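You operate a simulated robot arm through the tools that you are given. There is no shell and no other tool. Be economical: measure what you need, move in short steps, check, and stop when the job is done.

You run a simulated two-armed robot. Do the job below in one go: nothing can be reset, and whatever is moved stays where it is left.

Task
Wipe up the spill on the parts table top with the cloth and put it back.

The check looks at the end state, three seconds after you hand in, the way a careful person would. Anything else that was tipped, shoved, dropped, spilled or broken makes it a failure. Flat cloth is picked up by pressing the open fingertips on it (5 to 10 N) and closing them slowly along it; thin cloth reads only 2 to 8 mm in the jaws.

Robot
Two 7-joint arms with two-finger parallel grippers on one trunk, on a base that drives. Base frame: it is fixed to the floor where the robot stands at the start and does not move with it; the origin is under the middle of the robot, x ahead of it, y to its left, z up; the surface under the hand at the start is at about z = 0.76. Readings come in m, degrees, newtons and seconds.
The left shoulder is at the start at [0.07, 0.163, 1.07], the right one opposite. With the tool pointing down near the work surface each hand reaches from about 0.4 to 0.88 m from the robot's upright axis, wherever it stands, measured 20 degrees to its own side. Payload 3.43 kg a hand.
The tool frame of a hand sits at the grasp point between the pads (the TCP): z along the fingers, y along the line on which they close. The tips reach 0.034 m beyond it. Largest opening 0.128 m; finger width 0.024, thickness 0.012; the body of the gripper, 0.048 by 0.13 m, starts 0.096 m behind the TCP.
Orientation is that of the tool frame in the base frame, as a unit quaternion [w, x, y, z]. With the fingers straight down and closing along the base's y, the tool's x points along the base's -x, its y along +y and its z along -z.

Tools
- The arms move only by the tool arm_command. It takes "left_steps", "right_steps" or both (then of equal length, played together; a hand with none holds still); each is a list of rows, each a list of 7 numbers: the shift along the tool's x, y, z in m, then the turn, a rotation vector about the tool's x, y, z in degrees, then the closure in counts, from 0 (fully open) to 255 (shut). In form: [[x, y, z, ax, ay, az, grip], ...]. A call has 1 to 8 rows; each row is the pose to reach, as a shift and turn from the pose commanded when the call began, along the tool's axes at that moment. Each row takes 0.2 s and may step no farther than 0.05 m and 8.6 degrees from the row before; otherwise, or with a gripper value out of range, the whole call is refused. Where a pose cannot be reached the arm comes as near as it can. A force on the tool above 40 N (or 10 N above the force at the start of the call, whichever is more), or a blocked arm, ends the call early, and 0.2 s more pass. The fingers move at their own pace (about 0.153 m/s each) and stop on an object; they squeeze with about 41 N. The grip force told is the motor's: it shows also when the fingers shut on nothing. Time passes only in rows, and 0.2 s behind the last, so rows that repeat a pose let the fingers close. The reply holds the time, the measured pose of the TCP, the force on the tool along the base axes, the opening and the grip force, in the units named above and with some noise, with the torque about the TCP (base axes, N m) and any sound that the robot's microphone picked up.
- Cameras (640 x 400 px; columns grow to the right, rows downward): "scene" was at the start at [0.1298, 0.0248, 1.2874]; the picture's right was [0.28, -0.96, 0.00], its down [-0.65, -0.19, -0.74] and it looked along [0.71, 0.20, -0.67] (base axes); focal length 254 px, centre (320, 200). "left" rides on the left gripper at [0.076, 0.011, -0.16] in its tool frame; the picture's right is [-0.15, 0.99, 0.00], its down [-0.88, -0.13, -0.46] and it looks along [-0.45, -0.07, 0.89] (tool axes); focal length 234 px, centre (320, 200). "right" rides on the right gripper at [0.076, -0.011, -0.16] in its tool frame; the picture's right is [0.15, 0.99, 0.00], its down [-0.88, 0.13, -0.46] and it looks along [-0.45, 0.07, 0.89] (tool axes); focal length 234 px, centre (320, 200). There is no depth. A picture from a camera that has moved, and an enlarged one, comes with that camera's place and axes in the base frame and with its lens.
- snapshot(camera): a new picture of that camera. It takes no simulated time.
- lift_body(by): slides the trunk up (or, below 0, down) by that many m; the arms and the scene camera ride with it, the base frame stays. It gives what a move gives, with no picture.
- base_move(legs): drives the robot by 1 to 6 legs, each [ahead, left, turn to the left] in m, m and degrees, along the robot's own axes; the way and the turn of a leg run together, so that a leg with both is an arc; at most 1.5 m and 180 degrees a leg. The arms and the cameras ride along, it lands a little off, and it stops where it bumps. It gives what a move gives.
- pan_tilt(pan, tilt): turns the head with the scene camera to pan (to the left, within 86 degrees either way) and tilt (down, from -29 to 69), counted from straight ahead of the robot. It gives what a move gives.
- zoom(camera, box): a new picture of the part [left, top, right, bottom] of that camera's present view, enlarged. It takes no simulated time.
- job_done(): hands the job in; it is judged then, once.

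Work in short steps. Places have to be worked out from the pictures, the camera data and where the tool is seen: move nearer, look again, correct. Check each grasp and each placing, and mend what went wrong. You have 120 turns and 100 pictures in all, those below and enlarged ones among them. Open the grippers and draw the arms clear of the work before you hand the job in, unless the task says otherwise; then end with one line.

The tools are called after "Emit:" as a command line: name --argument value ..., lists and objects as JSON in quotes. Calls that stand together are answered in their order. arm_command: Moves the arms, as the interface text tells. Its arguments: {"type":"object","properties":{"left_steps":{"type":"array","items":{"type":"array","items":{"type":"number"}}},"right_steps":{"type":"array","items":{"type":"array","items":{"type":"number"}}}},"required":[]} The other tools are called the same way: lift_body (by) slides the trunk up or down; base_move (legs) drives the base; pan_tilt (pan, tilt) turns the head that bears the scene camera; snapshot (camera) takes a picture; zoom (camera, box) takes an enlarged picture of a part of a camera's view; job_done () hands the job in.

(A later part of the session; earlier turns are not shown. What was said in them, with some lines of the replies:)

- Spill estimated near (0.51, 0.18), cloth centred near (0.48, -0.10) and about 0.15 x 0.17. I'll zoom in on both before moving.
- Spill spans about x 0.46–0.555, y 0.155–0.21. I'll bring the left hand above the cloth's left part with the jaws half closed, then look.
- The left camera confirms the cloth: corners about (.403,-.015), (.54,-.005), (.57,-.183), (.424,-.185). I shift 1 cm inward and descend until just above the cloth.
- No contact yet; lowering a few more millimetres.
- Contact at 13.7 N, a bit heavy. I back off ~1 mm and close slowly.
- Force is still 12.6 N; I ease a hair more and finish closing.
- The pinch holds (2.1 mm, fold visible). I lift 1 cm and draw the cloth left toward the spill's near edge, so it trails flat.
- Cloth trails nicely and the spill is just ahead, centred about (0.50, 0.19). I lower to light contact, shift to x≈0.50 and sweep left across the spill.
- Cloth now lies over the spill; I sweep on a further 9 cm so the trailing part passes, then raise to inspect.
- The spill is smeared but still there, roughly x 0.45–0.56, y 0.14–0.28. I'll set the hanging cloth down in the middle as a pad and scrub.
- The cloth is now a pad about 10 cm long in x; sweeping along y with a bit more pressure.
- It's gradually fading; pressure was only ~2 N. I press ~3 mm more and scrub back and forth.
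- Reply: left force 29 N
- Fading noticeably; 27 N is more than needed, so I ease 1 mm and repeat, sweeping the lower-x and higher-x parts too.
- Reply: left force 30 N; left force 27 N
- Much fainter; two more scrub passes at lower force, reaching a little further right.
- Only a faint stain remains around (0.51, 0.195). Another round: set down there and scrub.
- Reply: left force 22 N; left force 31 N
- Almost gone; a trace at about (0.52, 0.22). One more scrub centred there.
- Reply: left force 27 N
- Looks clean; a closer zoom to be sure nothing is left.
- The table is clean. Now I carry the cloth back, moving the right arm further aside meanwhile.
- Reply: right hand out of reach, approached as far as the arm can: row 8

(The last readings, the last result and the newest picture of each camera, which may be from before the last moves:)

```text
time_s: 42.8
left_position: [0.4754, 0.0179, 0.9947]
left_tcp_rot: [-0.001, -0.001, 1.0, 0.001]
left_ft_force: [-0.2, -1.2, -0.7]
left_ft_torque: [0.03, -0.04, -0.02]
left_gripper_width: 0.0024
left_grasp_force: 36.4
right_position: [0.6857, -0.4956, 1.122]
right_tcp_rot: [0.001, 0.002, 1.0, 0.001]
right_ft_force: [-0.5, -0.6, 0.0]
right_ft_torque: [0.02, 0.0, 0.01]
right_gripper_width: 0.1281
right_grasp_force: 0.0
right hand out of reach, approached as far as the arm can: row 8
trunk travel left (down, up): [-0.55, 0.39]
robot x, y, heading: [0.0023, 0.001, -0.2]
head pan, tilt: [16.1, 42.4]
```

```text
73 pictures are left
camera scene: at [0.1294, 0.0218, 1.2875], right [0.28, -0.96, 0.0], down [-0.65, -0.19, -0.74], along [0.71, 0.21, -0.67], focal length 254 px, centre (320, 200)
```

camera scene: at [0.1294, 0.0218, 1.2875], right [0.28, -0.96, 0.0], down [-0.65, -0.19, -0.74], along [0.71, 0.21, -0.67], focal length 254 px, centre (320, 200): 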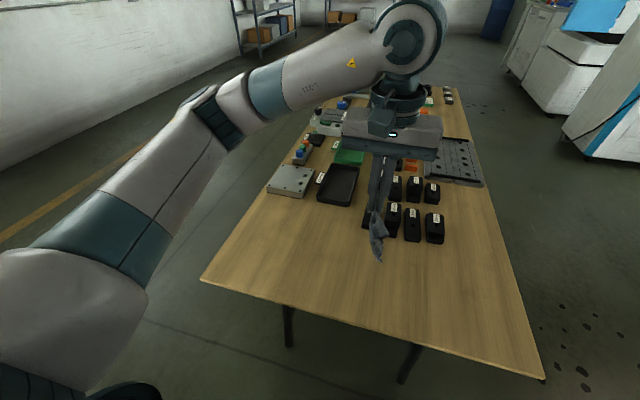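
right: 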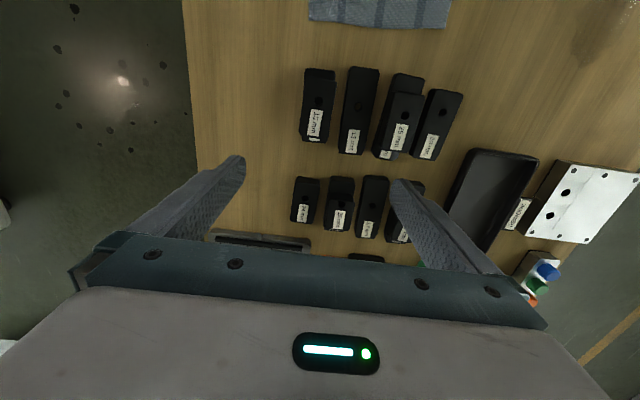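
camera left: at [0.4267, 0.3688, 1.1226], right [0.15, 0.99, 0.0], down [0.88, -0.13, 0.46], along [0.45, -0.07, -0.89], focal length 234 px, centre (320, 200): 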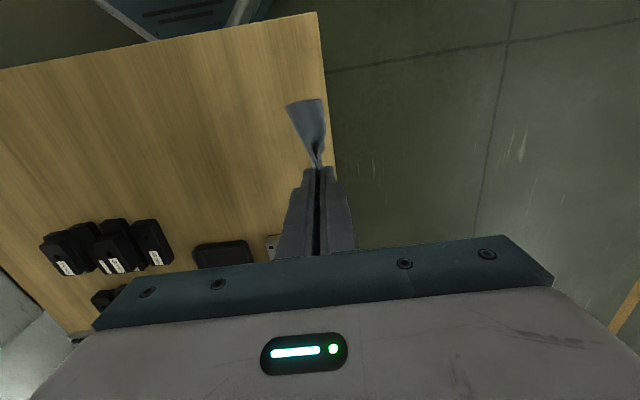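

Clear path; continue to y≈-0.19 and lower so the free end just reaches the table.

Emit:
arm_command --left_steps '[[0, -0.04, 0, 0, 0, 0, 255], [0, -0.08, 0, 0, 0, 0, 255], [0, -0.12, 0, 0, 0, 0, 255], [0, -0.16, 0.01, 0, 0, 0, 255], [0, -0.19, 0.03, 0, 0, 0, 255], [0, -0.205, 0.055, 0, 0, 0, 255], [0, -0.205, 0.07, 0, 0, 0, 255], [0, -0.205, 0.07, 0, 0, 0, 255]]'

Emit:
zoom --camera "scene" --box '[320, 160, 540, 310]'

Emit:
snapshot --camera "left"

```text
time_s: 44.6
left_position: [0.4748, -0.1875, 0.9248]
left_tcp_rot: [0.0, -0.001, 1.0, 0.0]
left_ft_force: [0.2, 0.4, -0.1]
left_ft_torque: [-0.01, 0.0, 0.01]
left_gripper_width: 0.0019
left_grasp_force: 36.9
right_position: [0.6864, -0.4925, 1.1241]
right_tcp_rot: [0.001, 0.001, 1.0, 0.0]
right_ft_force: [0.3, -0.1, 1.1]
right_ft_torque: [0.01, 0.03, -0.01]
right_gripper_width: 0.1281
right_grasp_force: 0.0
trunk travel left (down, up): [-0.55, 0.39]
robot x, y, heading: [0.0009, -0.003, 0.0]
head pan, tilt: [16.1, 42.4]
```

```text
2.67 times, centred on (430, 235) of scene
camera zoom: at [0.1297, 0.0244, 1.2874], right [0.28, -0.96, 0.0], down [-0.65, -0.19, -0.74], along [0.71, 0.21, -0.67], focal length 677 px, centre (27, 107)
```

zoom: 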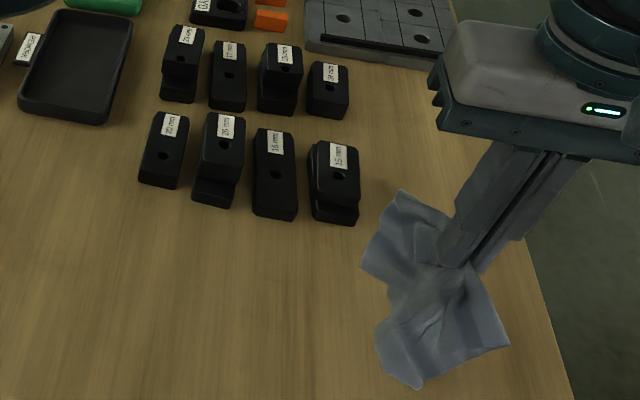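

```text
71 pictures are left
camera left: at [0.3999, -0.1752, 1.0844], right [0.15, 0.99, 0.0], down [0.88, -0.13, 0.46], along [0.45, -0.07, -0.89], focal length 234 px, centre (320, 200)
```

left: 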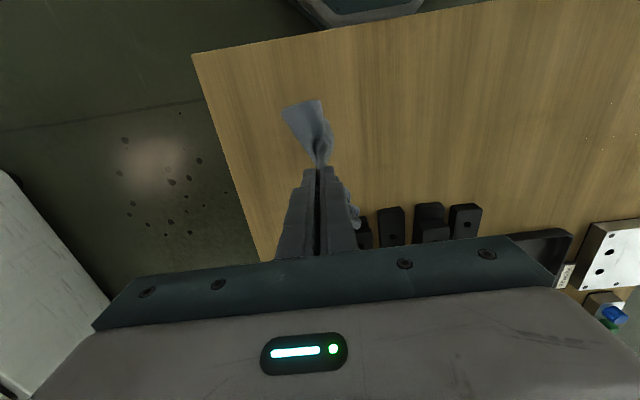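

Cloth hangs spread. I lower it with a leftward motion so the free end lands first and the rest lays down flat.

Emit:
arm_command --left_steps '[[0, 0, 0.03, 0, 0, 0, 255], [0, 0.01, 0.05, 0, 0, 0, 255], [0, 0.035, 0.065, 0, 0, 0, 255], [0, 0.06, 0.08, 0, 0, 0, 255], [0, 0.085, 0.095, 0, 0, 0, 255], [0, 0.105, 0.105, 0, 0, 0, 255], [0, 0.12, 0.115, 0, 0, 0, 255], [0, 0.13, 0.123, 0, 0, 0, 255]]'

Emit:
zoom --camera "scene" --box '[320, 180, 540, 330]'

Emit:
snapshot --camera "left"

```text
time_s: 46.4
left_position: [0.476, -0.0565, 0.8005]
left_tcp_rot: [0.0, -0.001, 1.0, 0.0]
left_ft_force: [1.2, -0.5, 0.6]
left_ft_torque: [0.03, 0.01, -0.02]
left_gripper_width: 0.0026
left_grasp_force: 36.6
right_position: [0.6856, -0.4913, 1.1242]
right_tcp_rot: [0.001, 0.0, 1.0, 0.0]
right_ft_force: [-0.2, -0.1, 0.5]
right_ft_torque: [0.02, 0.01, -0.01]
right_gripper_width: 0.1279
right_grasp_force: 0.0
trunk travel left (down, up): [-0.55, 0.39]
robot x, y, heading: [-0.0006, -0.0, -0.1]
head pan, tilt: [16.1, 42.4]
```

```text
2.67 times, centred on (430, 255) of scene
camera zoom: at [0.1298, 0.0249, 1.2874], right [0.28, -0.96, 0.0], down [-0.65, -0.19, -0.74], along [0.71, 0.2, -0.67], focal length 677 px, centre (27, 53)
```

zoom: 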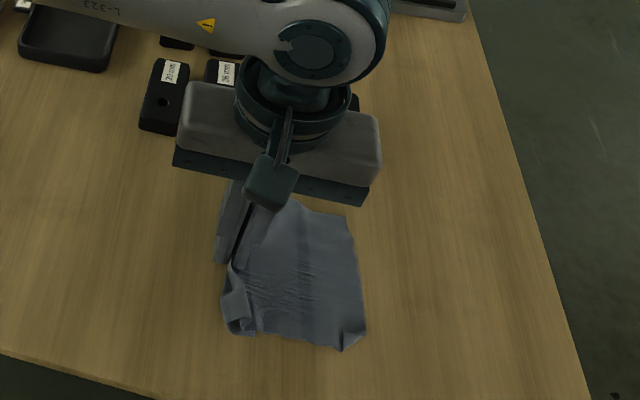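

```text
69 pictures are left
camera left: at [0.4, -0.045, 0.9591], right [0.15, 0.99, 0.0], down [0.88, -0.13, 0.46], along [0.45, -0.07, -0.89], focal length 234 px, centre (320, 200)
```

left: 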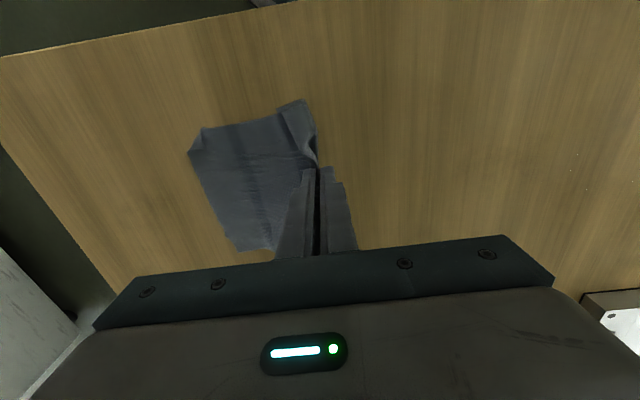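

Laid down almost as before, with the left flap folded back. I touch down and open slowly, so the pinched part spreads again.

Emit:
arm_command --left_steps '[[0, 0, 0.004, 0, 0, 0, 255], [0, 0, 0.004, 0, 0, 0, 235], [0, 0, 0.004, 0, 0, 0, 215], [0, 0, 0.004, 0, 0, 0, 195], [0, 0, 0.004, 0, 0, 0, 175], [0, 0, 0.004, 0, 0, 0, 155], [0, 0, 0.0, 0, 0, 0, 135]]'

Emit:
arm_command --left_steps '[[0, 0, -0.03, 0, 0, 0, 135], [0, 0, -0.07, 0, 0, 0, 135], [0, 0, -0.11, 0, 0, 0, 135], [0, 0, -0.13, 0, 0, 0, 135]]'

Emit:
snapshot --camera "left"

Emit:
zoom --camera "scene" --box '[320, 180, 540, 330]'

```text
time_s: 48.0
left_position: [0.4762, -0.0571, 0.8014]
left_tcp_rot: [0.0, -0.001, 1.0, 0.0]
left_ft_force: [-0.4, -0.4, -0.2]
left_ft_torque: [-0.03, -0.01, 0.0]
left_gripper_width: 0.0602
left_grasp_force: 0.0
right_position: [0.6851, -0.4925, 1.1242]
right_tcp_rot: [0.001, 0.0, 1.0, 0.0]
right_ft_force: [0.5, 0.4, 0.0]
right_ft_torque: [0.05, -0.01, 0.02]
right_gripper_width: 0.1279
right_grasp_force: 0.0
trunk travel left (down, up): [-0.55, 0.39]
robot x, y, heading: [0.0002, -0.0028, -0.1]
head pan, tilt: [16.1, 42.4]
```

```text
time_s: 49.0
left_position: [0.4772, -0.0573, 0.9329]
left_tcp_rot: [-0.001, -0.001, 1.0, 0.0]
left_ft_force: [-0.1, -0.5, -0.4]
left_ft_torque: [0.03, -0.01, -0.02]
left_gripper_width: 0.0603
left_grasp_force: 0.0
right_position: [0.687, -0.4924, 1.1221]
right_tcp_rot: [0.0, 0.001, 1.0, 0.0]
right_ft_force: [0.0, 0.3, 0.2]
right_ft_torque: [0.0, 0.01, 0.02]
right_gripper_width: 0.1278
right_grasp_force: 0.2
trunk travel left (down, up): [-0.55, 0.39]
robot x, y, heading: [0.0022, 0.0013, -0.2]
head pan, tilt: [16.1, 42.4]
```

```text
68 pictures are left
camera left: at [0.4022, -0.0453, 1.092], right [0.15, 0.99, 0.0], down [0.88, -0.13, 0.46], along [0.45, -0.07, -0.89], focal length 234 px, centre (320, 200)
```

left: 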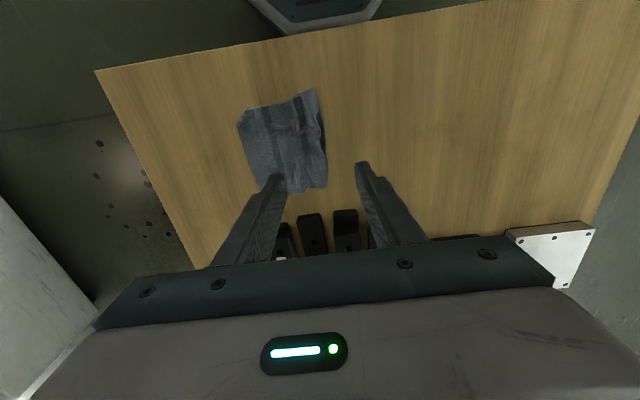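

```text
2.67 times, centred on (430, 255) of scene
camera zoom: at [0.1298, 0.0246, 1.2873], right [0.28, -0.96, 0.0], down [-0.65, -0.19, -0.74], along [0.71, 0.2, -0.67], focal length 677 px, centre (27, 53)
```

zoom: 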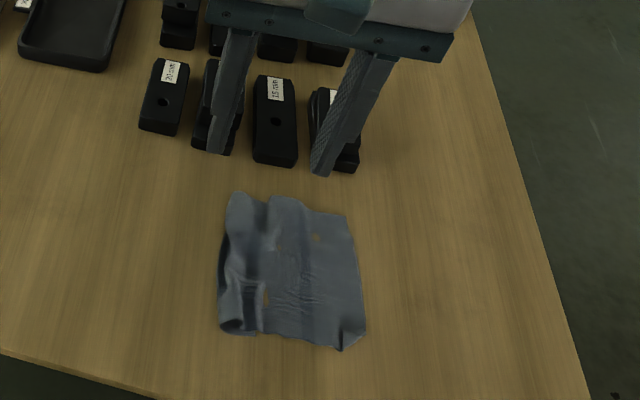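

Position matches within ~1.5 cm, but the left ~4 cm seem folded. I'll take a closer look from the left camera with the hand shifted left.

Emit:
arm_command --left_steps '[[0.02, 0.03, 0, 0, 0, 0, 0], [0.05, 0.06, 0, 0, 0, 0, 0], [0.05, 0.09, 0, 0, 0, 0, 0]]'

Emit:
zoom --camera "left" --box '[120, 50, 340, 200]'

Emit:
zoom --camera "scene" --box '[360, 230, 470, 320]'

```text
time_s: 49.8
left_position: [0.4258, 0.0358, 0.9322]
left_tcp_rot: [0.0, -0.001, 1.0, -0.002]
left_ft_force: [-0.3, -0.3, -0.4]
left_ft_torque: [-0.03, 0.0, 0.02]
left_gripper_width: 0.128
left_grasp_force: 0.0
right_position: [0.6864, -0.4909, 1.1249]
right_tcp_rot: [0.001, 0.001, 1.0, -0.001]
right_ft_force: [-0.1, -0.1, -0.5]
right_ft_torque: [-0.06, 0.0, -0.01]
right_gripper_width: 0.1281
right_grasp_force: 0.1
trunk travel left (down, up): [-0.55, 0.39]
robot x, y, heading: [0.0037, -0.0031, -0.0]
head pan, tilt: [16.1, 42.4]
```

```text
2.67 times, centred on (230, 125) of left
camera zoom: at [0.35, 0.0474, 1.0906], right [0.15, 0.99, 0.0], down [0.88, -0.13, 0.46], along [0.45, -0.07, -0.89], focal length 624 px, centre (560, 400)
```

zoom: 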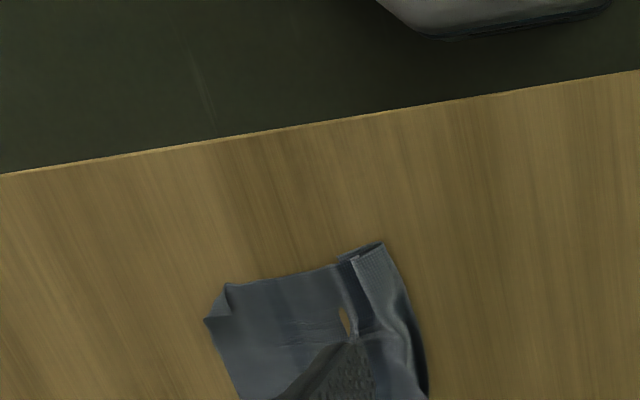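

```text
4.44 times, centred on (415, 275) of scene
camera zoom: at [0.1301, 0.026, 1.2873], right [0.28, -0.96, 0.0], down [-0.65, -0.19, -0.74], along [0.71, 0.2, -0.68], focal length 1129 px, centre (-102, -133)
```

zoom: 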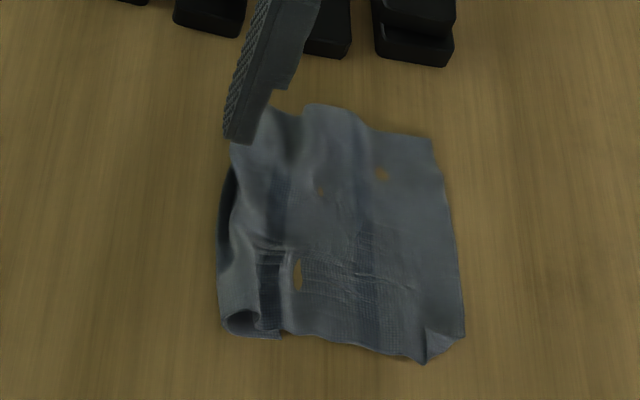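

The left ~6 cm are rolled over on top. I'll fix it by picking up the right edge with the right hand, letting the cloth hang open, and laying it back left edge first. Left hand retreats, right hand approaches.

Emit:
arm_command --left_steps '[[0, 0.035, -0.015, 0, 0, 0, 0], [0, 0.075, -0.03, 0, 0, 0, 0], [0, 0.115, -0.045, 0, 0, 0, 0], [0, 0.155, -0.06, 0, 0, 0, 0], [0, 0.195, -0.075, 0, 0, 0, 0], [0, 0.235, -0.09, 0, 0, 0, 0], [0, 0.275, -0.1, 0, 0, 0, 0], [0, 0.3, -0.11, 0, 0, 0, 0]]' --right_steps '[[0.02, 0.03, 0, 0, 0, 0, 0], [0.045, 0.07, 0, 0, 0, 0, 0], [0.07, 0.11, 0, 0, 0, 0, 100], [0.095, 0.15, 0, 0, 0, 0, 195], [0.12, 0.19, 0, 0, 0, 0, 195], [0.145, 0.23, 0, 0, 0, 0, 195], [0.17, 0.27, 0, 0, 0, 0, 195], [0.19, 0.31, 0, 0, 0, 0, 195]]'

Emit:
snapshot --camera "right"

```text
time_s: 51.6
left_position: [0.4262, 0.3346, 1.0414]
left_tcp_rot: [-0.001, -0.001, 1.0, -0.001]
left_ft_force: [0.3, -0.5, -0.2]
left_ft_torque: [-0.04, -0.01, 0.01]
left_gripper_width: 0.1278
left_grasp_force: 0.1
right_position: [0.496, -0.186, 1.1244]
right_tcp_rot: [0.0, 0.001, 1.0, -0.001]
right_ft_force: [-0.6, -0.3, 0.5]
right_ft_torque: [-0.04, -0.02, -0.01]
right_gripper_width: 0.0302
right_grasp_force: 0.1
trunk travel left (down, up): [-0.55, 0.39]
robot x, y, heading: [-0.0012, 0.0013, 0.0]
head pan, tilt: [16.1, 42.4]
```

```text
64 pictures are left
camera right: at [0.4211, -0.197, 1.2828], right [-0.15, 0.99, 0.0], down [0.88, 0.13, 0.46], along [0.45, 0.06, -0.89], focal length 234 px, centre (320, 200)
```

right: 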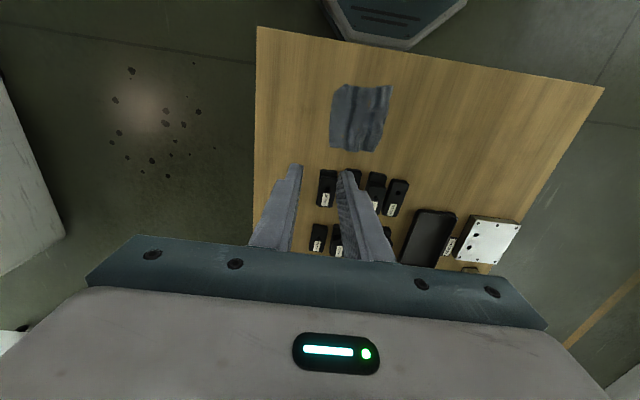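

Right edge confirmed at y≈-0.165. Descending to above it at y≈-0.14.

Emit:
arm_command --right_steps '[[0, 0.01, 0.04, 0, 0, 0, 195], [0, 0.02, 0.08, 0, 0, 0, 195], [0, 0.03, 0.12, 0, 0, 0, 195], [0, 0.04, 0.16, 0, 0, 0, 195], [0, 0.045, 0.2, 0, 0, 0, 195], [0, 0.045, 0.24, 0, 0, 0, 195], [0, 0.045, 0.28, 0, 0, 0, 195], [0, 0.045, 0.31, 0, 0, 0, 195]]'

Emit:
zoom --camera "scene" --box '[320, 180, 540, 330]'

Emit:
snapshot --camera "right"

```text
time_s: 53.4
left_position: [0.4273, 0.3341, 1.0421]
left_tcp_rot: [0.001, -0.001, 1.0, 0.001]
left_ft_force: [0.2, 0.1, 0.2]
left_ft_torque: [0.01, 0.03, 0.01]
left_gripper_width: 0.128
left_grasp_force: 0.1
right_position: [0.496, -0.1375, 0.8123]
right_tcp_rot: [0.0, -0.001, 1.0, 0.0]
right_ft_force: [0.5, 0.0, 0.1]
right_ft_torque: [0.0, -0.01, 0.0]
right_gripper_width: 0.0299
right_grasp_force: 0.2
trunk travel left (down, up): [-0.55, 0.39]
robot x, y, heading: [-0.0001, -0.0007, -0.1]
head pan, tilt: [16.1, 42.4]
```

```text
2.67 times, centred on (430, 255) of scene
camera zoom: at [0.13, 0.0246, 1.2874], right [0.28, -0.96, 0.0], down [-0.65, -0.19, -0.74], along [0.71, 0.2, -0.67], focal length 677 px, centre (27, 53)
```

zoom: 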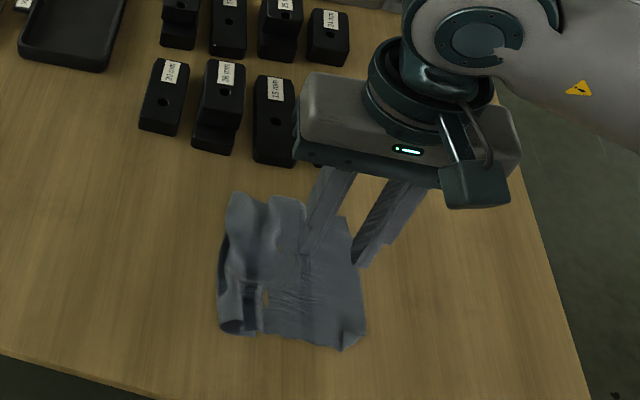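

```text
62 pictures are left
camera right: at [0.4207, -0.1493, 0.9708], right [-0.15, 0.99, 0.0], down [0.88, 0.13, 0.46], along [0.45, 0.07, -0.89], focal length 234 px, centre (320, 200)
```

right: 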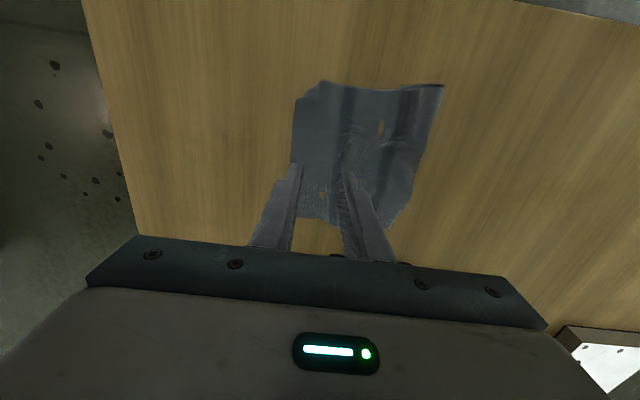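

Right finger is right at the edge; I shift 8 mm left, then lower to contact.

Emit:
arm_command --right_steps '[[0.005, 0.008, 0.005, 0, 0, 0, 195], [0.005, 0.008, 0.011, 0, 0, 0, 195], [0.005, 0.008, 0.015, 0, 0, 0, 195], [0.005, 0.008, 0.017, 0, 0, 0, 195]]'

```text
time_s: 54.4
left_position: [0.4267, 0.3345, 1.0422]
left_tcp_rot: [0.0, 0.0, 1.0, 0.001]
left_ft_force: [0.4, -0.2, -0.7]
left_ft_torque: [-0.01, -0.02, 0.01]
left_gripper_width: 0.1278
left_grasp_force: 0.0
right_position: [0.4905, -0.1299, 0.7968]
right_tcp_rot: [0.0, 0.0, 1.0, 0.0]
right_ft_force: [-0.4, -0.2, -0.7]
right_ft_torque: [0.03, 0.05, 0.01]
right_gripper_width: 0.0298
right_grasp_force: 0.2
trunk travel left (down, up): [-0.55, 0.39]
robot x, y, heading: [0.001, -0.0006, 0.1]
head pan, tilt: [16.1, 42.4]
```

Not touching yet; 1.5 mm more.

Emit:
arm_command --right_steps '[[0, 0, 0.0015, 0, 0, 0, 195], [0, 0, 0.0015, 0, 0, 0, 195]]'

```text
time_s: 55.0
left_position: [0.4264, 0.3339, 1.0424]
left_tcp_rot: [0.0, -0.001, 1.0, 0.0]
left_ft_force: [0.1, -0.5, -0.4]
left_ft_torque: [-0.04, -0.01, 0.02]
left_gripper_width: 0.1279
left_grasp_force: 0.0
right_position: [0.4903, -0.1284, 0.7951]
right_tcp_rot: [0.001, 0.001, 1.0, 0.0]
right_ft_force: [-0.6, -0.2, 2.0]
right_ft_torque: [-0.07, -0.04, 0.03]
right_gripper_width: 0.0303
right_grasp_force: 0.2
trunk travel left (down, up): [-0.55, 0.39]
robot x, y, heading: [0.001, -0.0008, 0.0]
head pan, tilt: [16.1, 42.4]
```

First touch (2 N); press 1 mm more and close slowly.

Emit:
arm_command --right_steps '[[0, 0, 0.001, 0, 0, 0, 195], [0, 0, 0.001, 0, 0, 0, 207], [0, 0, 0.001, 0, 0, 0, 219], [0, 0, 0.001, 0, 0, 0, 231], [0, 0, 0.0005, 0, 0, 0, 243], [0, 0, 0.0, 0, 0, 0, 255], [0, 0, 0, 0, 0, 0, 255]]'

Emit:
snapshot --camera "right"

```text
time_s: 56.6
left_position: [0.4257, 0.334, 1.0421]
left_tcp_rot: [0.0, -0.002, 1.0, 0.0]
left_ft_force: [0.6, 0.3, 0.7]
left_ft_torque: [-0.02, 0.0, -0.03]
left_gripper_width: 0.1281
left_grasp_force: 0.0
right_position: [0.4907, -0.1292, 0.7958]
right_tcp_rot: [0.0, 0.0, 1.0, 0.0]
right_ft_force: [0.5, -0.7, 3.2]
right_ft_torque: [-0.02, 0.04, -0.03]
right_gripper_width: 0.0016
right_grasp_force: 36.6
trunk travel left (down, up): [-0.55, 0.39]
robot x, y, heading: [-0.0024, -0.0007, -0.1]
head pan, tilt: [16.1, 42.4]
```

```text
61 pictures are left
camera right: at [0.4152, -0.1412, 0.9538], right [-0.15, 0.99, 0.0], down [0.88, 0.13, 0.46], along [0.45, 0.07, -0.89], focal length 234 px, centre (320, 200)
```

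right: 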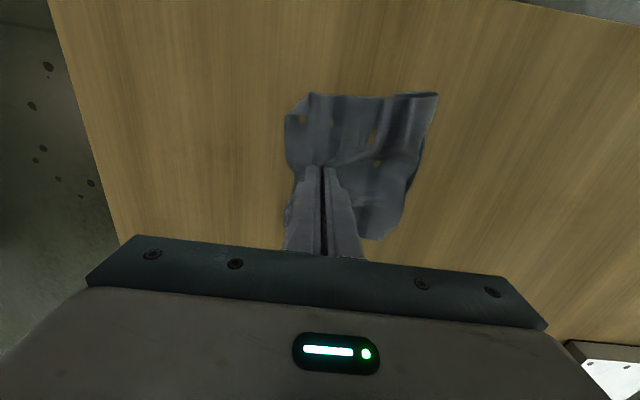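

Reads 1.6 mm, uncertain; lift and see whether the cloth comes.

Emit:
arm_command --right_steps '[[0, 0, -0.03, 0, 0, 0, 255], [0, 0, -0.07, 0, 0, 0, 255], [0, 0, -0.11, 0, 0, 0, 255], [0, 0, -0.15, 0, 0, 0, 255], [0, 0, -0.19, 0, 0, 0, 255], [0, 0, -0.21, 0, 0, 0, 255], [0, 0, -0.21, 0, 0, 0, 255]]'

Emit:
zoom --camera "scene" --box '[320, 150, 540, 300]'

Emit:
snapshot --camera "left"

```text
time_s: 58.2
left_position: [0.4263, 0.334, 1.0435]
left_tcp_rot: [0.0, -0.001, 1.0, 0.0]
left_ft_force: [0.5, 0.1, -0.2]
left_ft_torque: [-0.01, -0.05, -0.01]
left_gripper_width: 0.1282
left_grasp_force: 0.1
right_position: [0.4916, -0.1284, 1.0062]
right_tcp_rot: [-0.001, -0.001, 1.0, 0.0]
right_ft_force: [-0.4, 0.2, -0.1]
right_ft_torque: [0.05, 0.01, -0.01]
right_gripper_width: 0.0016
right_grasp_force: 35.7
trunk travel left (down, up): [-0.55, 0.39]
robot x, y, heading: [-0.0014, -0.0054, -0.1]
head pan, tilt: [16.1, 42.4]
```

```text
2.67 times, centred on (430, 225) of scene
camera zoom: at [0.1299, 0.0246, 1.2874], right [0.28, -0.96, 0.0], down [-0.65, -0.19, -0.74], along [0.71, 0.2, -0.67], focal length 677 px, centre (27, 133)
```

zoom: 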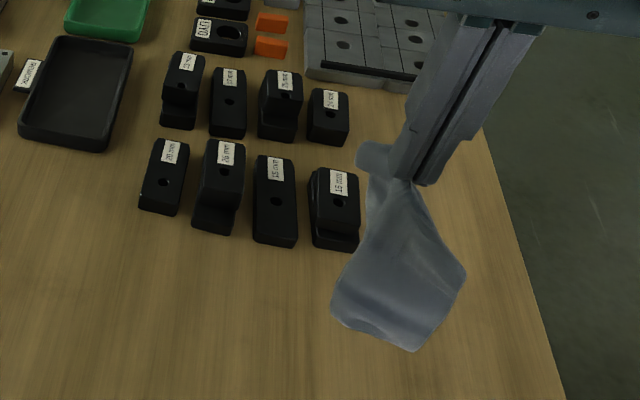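

```text
59 pictures are left
camera left: at [0.3504, 0.345, 1.2011], right [0.15, 0.99, 0.0], down [0.88, -0.13, 0.46], along [0.45, -0.07, -0.89], focal length 234 px, centre (320, 200)
```

left: 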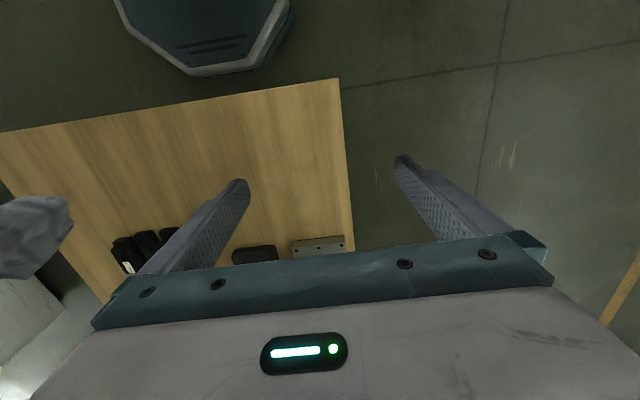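

It hangs open now. Move left so the free edge is over y≈0.01, then lay it down moving right.

Emit:
arm_command --right_steps '[[0, 0.035, 0, 0, 0, 0, 255], [0, 0.07, 0, 0, 0, 0, 255], [0, 0.105, 0, 0, 0, 0, 255], [0, 0.135, 0.0, 0, 0, 0, 255], [0, 0.14, 0.02, 0, 0, 0, 255], [0, 0.14, 0.045, 0, 0, 0, 255], [0, 0.14, 0.065, 0, 0, 0, 255], [0, 0.14, 0.065, 0, 0, 0, 255]]'

Emit:
zoom --camera "scene" --box '[270, 160, 490, 310]'

```text
time_s: 60.0
left_position: [0.4252, 0.3343, 1.0422]
left_tcp_rot: [0.0, -0.001, 1.0, 0.001]
left_ft_force: [0.8, 1.2, -0.4]
left_ft_torque: [0.0, -0.02, 0.03]
left_gripper_width: 0.128
left_grasp_force: 0.1
right_position: [0.4925, 0.0125, 0.9405]
right_tcp_rot: [0.0, 0.0, 1.0, 0.0]
right_ft_force: [0.2, -0.3, -0.1]
right_ft_torque: [0.02, -0.01, -0.03]
right_gripper_width: 0.0016
right_grasp_force: 36.2
trunk travel left (down, up): [-0.55, 0.39]
robot x, y, heading: [-0.0015, -0.0007, -0.2]
head pan, tilt: [16.1, 42.4]
```

```text
2.67 times, centred on (380, 235) of scene
camera zoom: at [0.1296, 0.025, 1.2874], right [0.28, -0.96, 0.0], down [-0.65, -0.19, -0.74], along [0.71, 0.2, -0.67], focal length 677 px, centre (160, 107)
```

zoom: 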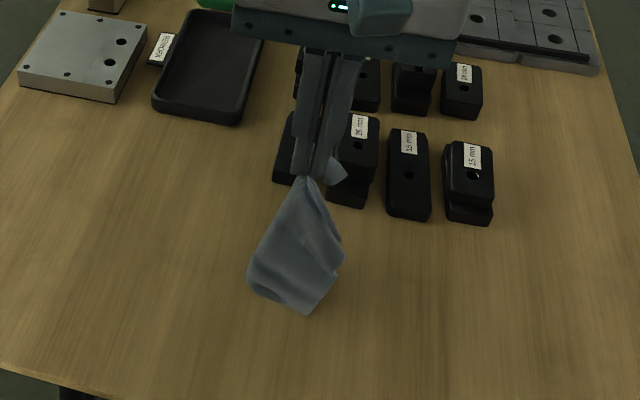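

Lowering with rightward motion.

Emit:
arm_command --right_steps '[[0, 0, 0.03, 0, 0, 0, 255], [0, -0.01, 0.045, 0, 0, 0, 255], [0, -0.04, 0.06, 0, 0, 0, 255], [0, -0.07, 0.075, 0, 0, 0, 255], [0, -0.1, 0.09, 0, 0, 0, 255], [0, -0.125, 0.107, 0, 0, 0, 255], [0, -0.145, 0.124, 0, 0, 0, 255], [0, -0.16, 0.14, 0, 0, 0, 255]]'

Emit:
zoom --camera "scene" --box '[320, 180, 540, 330]'

Emit:
snapshot --camera "right"

```text
time_s: 61.8
left_position: [0.4262, 0.333, 1.0426]
left_tcp_rot: [-0.001, 0.0, 1.0, 0.0]
left_ft_force: [-0.2, -0.4, -0.9]
left_ft_torque: [0.02, -0.02, 0.03]
left_gripper_width: 0.1279
left_grasp_force: 0.0
right_position: [0.4885, -0.1494, 0.8018]
right_tcp_rot: [0.001, 0.0, 1.0, 0.001]
right_ft_force: [0.6, -0.3, 0.5]
right_ft_torque: [0.03, -0.01, -0.01]
right_gripper_width: 0.0018
right_grasp_force: 36.7
trunk travel left (down, up): [-0.55, 0.39]
robot x, y, heading: [-0.0018, 0.0004, -0.2]
head pan, tilt: [16.1, 42.4]
```

```text
2.67 times, centred on (430, 255) of scene
camera zoom: at [0.1297, 0.0242, 1.2874], right [0.28, -0.96, 0.0], down [-0.65, -0.19, -0.74], along [0.71, 0.21, -0.67], focal length 677 px, centre (27, 53)
```

zoom: 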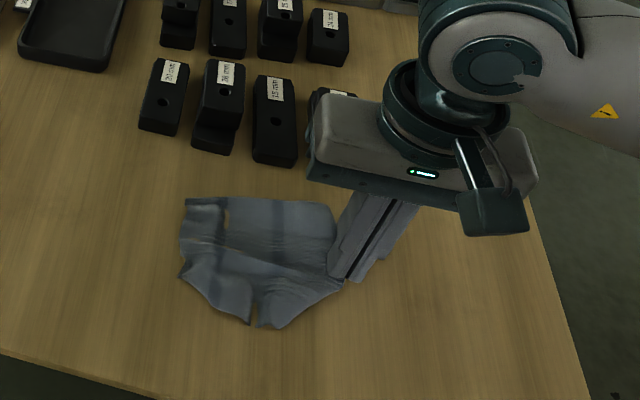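

```text
56 pictures are left
camera right: at [0.4133, -0.1617, 0.9599], right [-0.15, 0.99, 0.0], down [0.88, 0.13, 0.46], along [0.45, 0.07, -0.89], focal length 234 px, centre (320, 200)
```

right: 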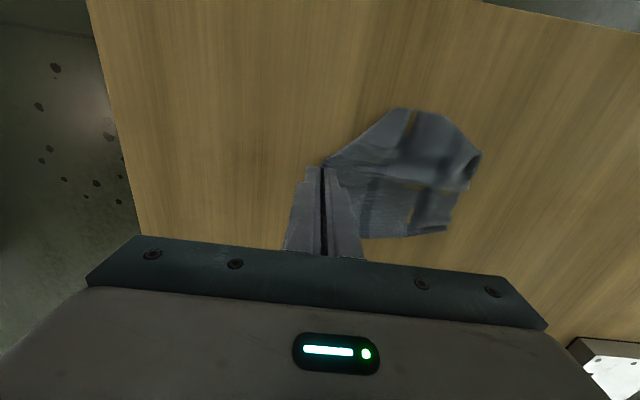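

It spans almost the original area. Touch down, open, rise and look.

Emit:
arm_command --right_steps '[[0, 0, 0.004, 0, 0, 0, 255], [0, 0, 0.004, 0, 0, 0, 235], [0, 0, 0.004, 0, 0, 0, 215], [0, 0, 0.004, 0, 0, 0, 195], [0, 0, 0.004, 0, 0, 0, 175], [0, 0, 0.0, 0, 0, 0, 165]]'

Emit:
arm_command --right_steps '[[0, 0, -0.03, 0, 0, 0, 165], [0, 0, -0.07, 0, 0, 0, 165], [0, 0, -0.11, 0, 0, 0, 165], [0, -0.03, -0.14, 0, 0, 0, 165], [0, -0.07, -0.16, 0, 0, 0, 165], [0, -0.11, -0.18, 0, 0, 0, 165]]'

Emit:
zoom --camera "scene" --box '[320, 180, 540, 330]'

Emit:
snapshot --camera "right"

```text
time_s: 63.2
left_position: [0.4251, 0.3344, 1.0419]
left_tcp_rot: [0.0, 0.0, 1.0, -0.001]
left_ft_force: [0.3, 0.3, -0.1]
left_ft_torque: [-0.01, -0.01, 0.0]
left_gripper_width: 0.1279
left_grasp_force: 0.1
right_position: [0.4897, -0.1488, 0.8017]
right_tcp_rot: [0.0, 0.001, 1.0, 0.0]
right_ft_force: [-0.5, 0.0, -0.2]
right_ft_torque: [0.0, 0.0, 0.0]
right_gripper_width: 0.0452
right_grasp_force: 0.0
trunk travel left (down, up): [-0.55, 0.39]
robot x, y, heading: [0.0003, 0.0001, 0.3]
head pan, tilt: [16.1, 42.4]
```

```text
time_s: 64.6
left_position: [0.4253, 0.3332, 1.0441]
left_tcp_rot: [0.001, 0.0, 1.0, 0.002]
left_ft_force: [-0.1, -0.9, 0.0]
left_ft_torque: [0.03, -0.03, -0.01]
left_gripper_width: 0.1282
left_grasp_force: 0.0
right_position: [0.4871, -0.2611, 0.9807]
right_tcp_rot: [0.001, 0.0, 1.0, 0.0]
right_ft_force: [-0.2, 0.8, 0.0]
right_ft_torque: [0.01, -0.04, -0.01]
right_gripper_width: 0.0452
right_grasp_force: 0.0
trunk travel left (down, up): [-0.55, 0.39]
robot x, y, heading: [0.0054, -0.0007, 0.1]
head pan, tilt: [16.1, 42.4]
```

```text
2.67 times, centred on (430, 255) of scene
camera zoom: at [0.1284, 0.0235, 1.2875], right [0.28, -0.96, 0.0], down [-0.65, -0.19, -0.74], along [0.71, 0.21, -0.67], focal length 677 px, centre (27, 53)
```

zoom: 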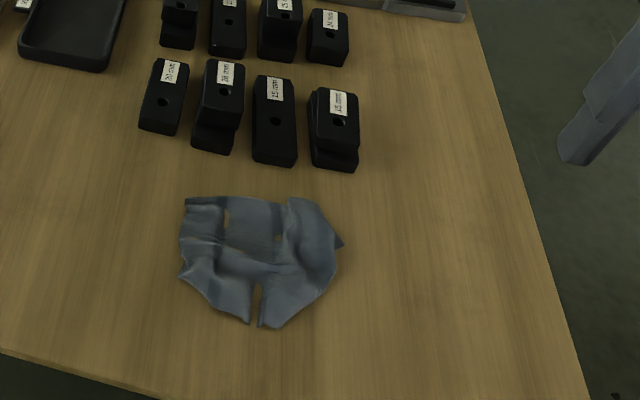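

```text
54 pictures are left
camera right: at [0.4123, -0.2731, 1.14], right [-0.15, 0.99, 0.0], down [0.88, 0.13, 0.46], along [0.45, 0.07, -0.89], focal length 234 px, centre (320, 200)
```

right: 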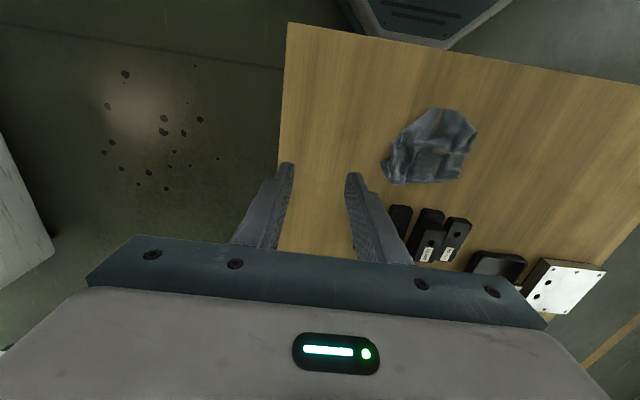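

Spread again, centred about (0.49, -0.08): within ~2 cm, but rumpled on the right. One small correction: pinch the right tip near (0.51, -0.137) and pull it ~3 cm right to smooth it.

Emit:
arm_command --right_steps '[[-0.005, 0.03, 0.0, 0, 0, 0, 195], [-0.01, 0.065, 0.02, 0, 0, 0, 195], [-0.015, 0.1, 0.045, 0, 0, 0, 195], [-0.02, 0.122, 0.08, 0, 0, 0, 195], [-0.02, 0.122, 0.12, 0, 0, 0, 195], [-0.02, 0.122, 0.16, 0, 0, 0, 195], [-0.02, 0.122, 0.178, 0, 0, 0, 195], [-0.02, 0.122, 0.184, 0, 0, 0, 195]]'

Emit:
snapshot --camera "right"

```text
time_s: 66.4
left_position: [0.4258, 0.3341, 1.0415]
left_tcp_rot: [0.0, -0.001, 1.0, 0.001]
left_ft_force: [-0.7, -0.5, -0.9]
left_ft_torque: [-0.01, -0.02, -0.01]
left_gripper_width: 0.1281
left_grasp_force: 0.1
right_position: [0.5119, -0.1376, 0.7973]
right_tcp_rot: [0.0, 0.0, 1.0, -0.001]
right_ft_force: [-0.2, 0.2, -0.3]
right_ft_torque: [0.02, 0.01, -0.01]
right_gripper_width: 0.0298
right_grasp_force: 0.0
trunk travel left (down, up): [-0.55, 0.39]
robot x, y, heading: [0.0002, 0.0005, -0.2]
head pan, tilt: [16.1, 42.4]
```

```text
53 pictures are left
camera right: at [0.4367, -0.15, 0.9558], right [-0.15, 0.99, 0.0], down [0.88, 0.13, 0.46], along [0.45, 0.07, -0.89], focal length 234 px, centre (320, 200)
```

right: 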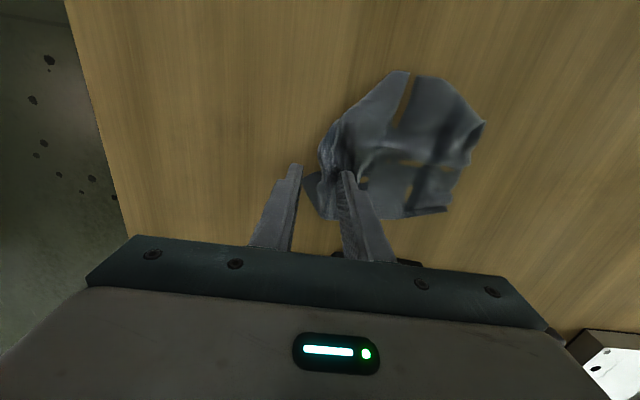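

The tip lies between the fingers; shift 5 mm left, press and close.

Emit:
arm_command --right_steps '[[-0.004, 0.006, -0.002, 0, 0, 0, 195], [-0.004, 0.006, 0.001, 0, 0, 0, 195], [-0.004, 0.006, 0.0025, 0, 0, 0, 195], [-0.004, 0.006, 0.003, 0, 0, 0, 210], [-0.004, 0.006, 0.003, 0, 0, 0, 225], [-0.004, 0.006, 0.0025, 0, 0, 0, 240], [-0.004, 0.006, 0.002, 0, 0, 0, 255], [-0.004, 0.006, 0.002, 0, 0, 0, 255]]'

Emit:
arm_command --right_steps '[[0, -0.005, -0.008, 0, 0, 0, 255], [0.006, -0.015, -0.01, 0, 0, 0, 255], [0.012, -0.025, -0.01, 0, 0, 0, 255], [0.016, -0.033, -0.008, 0, 0, 0, 255], [0.016, -0.033, -0.006, 0, 0, 0, 255]]'

Emit:
snapshot --camera "right"

Emit:
zoom --camera "scene" --box '[320, 180, 540, 330]'

```text
time_s: 68.2
left_position: [0.4245, 0.3337, 1.0437]
left_tcp_rot: [0.0, -0.001, 1.0, 0.0]
left_ft_force: [-0.4, 0.2, -1.0]
left_ft_torque: [-0.01, 0.0, 0.06]
left_gripper_width: 0.1281
left_grasp_force: 0.0
right_position: [0.5154, -0.1319, 0.7961]
right_tcp_rot: [0.001, 0.0, 1.0, 0.0]
right_ft_force: [2.5, -2.1, 17.7]
right_ft_torque: [0.0, 0.06, 0.03]
right_gripper_width: 0.0022
right_grasp_force: 37.1
trunk travel left (down, up): [-0.55, 0.39]
robot x, y, heading: [-0.0013, 0.0022, -0.2]
head pan, tilt: [16.1, 42.4]
```

```text
time_s: 69.4
left_position: [0.4263, 0.3343, 1.0423]
left_tcp_rot: [0.0, -0.001, 1.0, 0.0]
left_ft_force: [-0.1, -0.8, -0.2]
left_ft_torque: [-0.02, -0.01, -0.02]
left_gripper_width: 0.1283
left_grasp_force: 0.0
right_position: [0.4987, -0.1649, 0.8007]
right_tcp_rot: [0.0, 0.0, 1.0, 0.0]
right_ft_force: [-0.3, -0.4, 0.9]
right_ft_torque: [0.03, 0.0, 0.01]
right_gripper_width: 0.0026
right_grasp_force: 37.5
trunk travel left (down, up): [-0.55, 0.39]
robot x, y, heading: [-0.0024, 0.0059, -0.3]
head pan, tilt: [16.1, 42.4]
```

```text
52 pictures are left
camera right: at [0.423, -0.1762, 0.9593], right [-0.15, 0.99, 0.0], down [0.88, 0.13, 0.46], along [0.45, 0.07, -0.89], focal length 234 px, centre (320, 200)
```

right: 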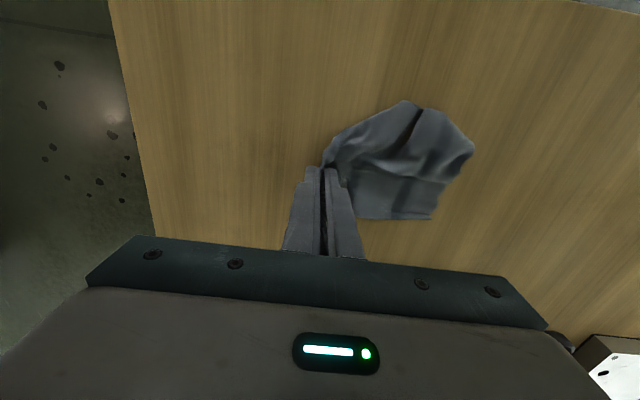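

```text
2.67 times, centred on (430, 255) of scene
camera zoom: at [0.1299, 0.025, 1.2874], right [0.28, -0.96, 0.0], down [-0.65, -0.19, -0.74], along [0.71, 0.2, -0.67], focal length 677 px, centre (27, 53)
```

zoom: 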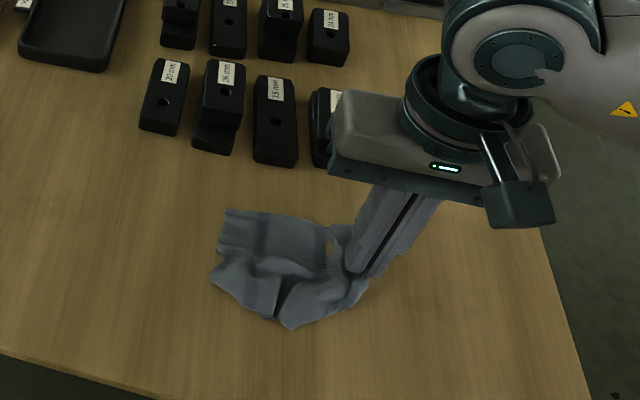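

Cloth moved over and is now centred within ~1 cm of where it lay. Release and withdraw.

Emit:
arm_command --right_steps '[[0, 0, 0.003, 0, 0, 0, 255], [0, 0, 0.003, 0, 0, 0, 235], [0, 0, 0.003, 0, 0, 0, 215], [0, 0, 0.003, 0, 0, 0, 195], [0, 0, 0.003, 0, 0, 0, 175], [0, 0, -0.01, 0, 0, 0, 165]]'

Emit:
arm_command --right_steps '[[0, 0, -0.03, 0, 0, 0, 165], [0, 0, -0.07, 0, 0, 0, 165], [0, 0, -0.11, 0, 0, 0, 165], [0, -0.03, -0.14, 0, 0, 0, 100], [0, -0.07, -0.16, 0, 0, 0, 0], [0, -0.11, -0.18, 0, 0, 0, 0], [0, -0.15, -0.2, 0, 0, 0, 0]]'

Emit:
zoom --camera "scene" --box '[320, 180, 540, 330]'

Emit:
snapshot --camera "scene"

```text
time_s: 70.8
left_position: [0.4257, 0.3341, 1.0429]
left_tcp_rot: [0.001, -0.001, 1.0, -0.001]
left_ft_force: [0.1, 0.5, 0.5]
left_ft_torque: [-0.01, 0.02, 0.02]
left_gripper_width: 0.1281
left_grasp_force: 0.1
right_position: [0.4981, -0.1635, 0.8112]
right_tcp_rot: [-0.001, 0.0, 1.0, 0.0]
right_ft_force: [-0.4, -0.1, 0.3]
right_ft_torque: [-0.01, 0.01, 0.02]
right_gripper_width: 0.0454
right_grasp_force: 0.0
trunk travel left (down, up): [-0.55, 0.39]
robot x, y, heading: [-0.0027, -0.0007, -0.1]
head pan, tilt: [16.1, 42.4]
```

```text
time_s: 72.4
left_position: [0.4241, 0.3329, 1.0431]
left_tcp_rot: [0.001, -0.001, 1.0, 0.0]
left_ft_force: [0.1, 0.2, 0.6]
left_ft_torque: [0.02, -0.02, 0.03]
left_gripper_width: 0.1281
left_grasp_force: 0.0
right_position: [0.4979, -0.3149, 1.0116]
right_tcp_rot: [0.0, 0.0, 1.0, 0.001]
right_ft_force: [-0.1, 0.6, 0.0]
right_ft_torque: [0.05, 0.0, 0.0]
right_gripper_width: 0.128
right_grasp_force: 0.1
trunk travel left (down, up): [-0.55, 0.39]
robot x, y, heading: [-0.0024, -0.003, -0.1]
head pan, tilt: [16.1, 42.4]
```

```text
2.67 times, centred on (430, 255) of scene
camera zoom: at [0.1285, 0.0236, 1.2875], right [0.28, -0.96, 0.0], down [-0.65, -0.19, -0.74], along [0.71, 0.21, -0.67], focal length 677 px, centre (27, 53)
```

zoom: 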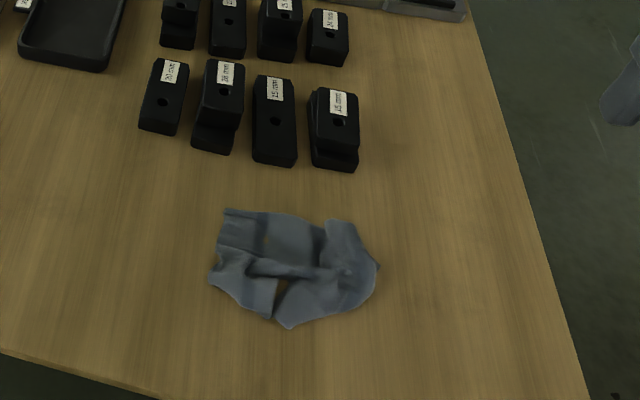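

```text
49 pictures are left
camera scene: at [0.1285, 0.0236, 1.2875], right [0.28, -0.96, 0.0], down [-0.65, -0.19, -0.74], along [0.71, 0.21, -0.67], focal length 254 px, centre (320, 200)
```

scene: 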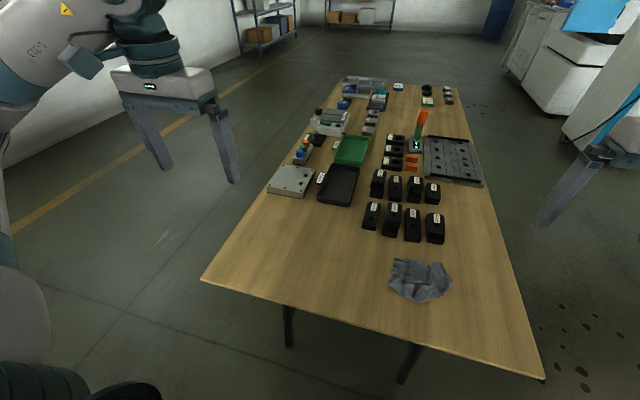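

The spill is gone, the cloth is back in its spot, nothing else has moved, and both grippers are open and clear. Handing in.

Emit:
job_done

```text
The job is handed in.
```

I wiped up the spill and put the cloth back about 1 cm from where it lay, though it is rumpled rather than flat; nothing else on the table looks moved.
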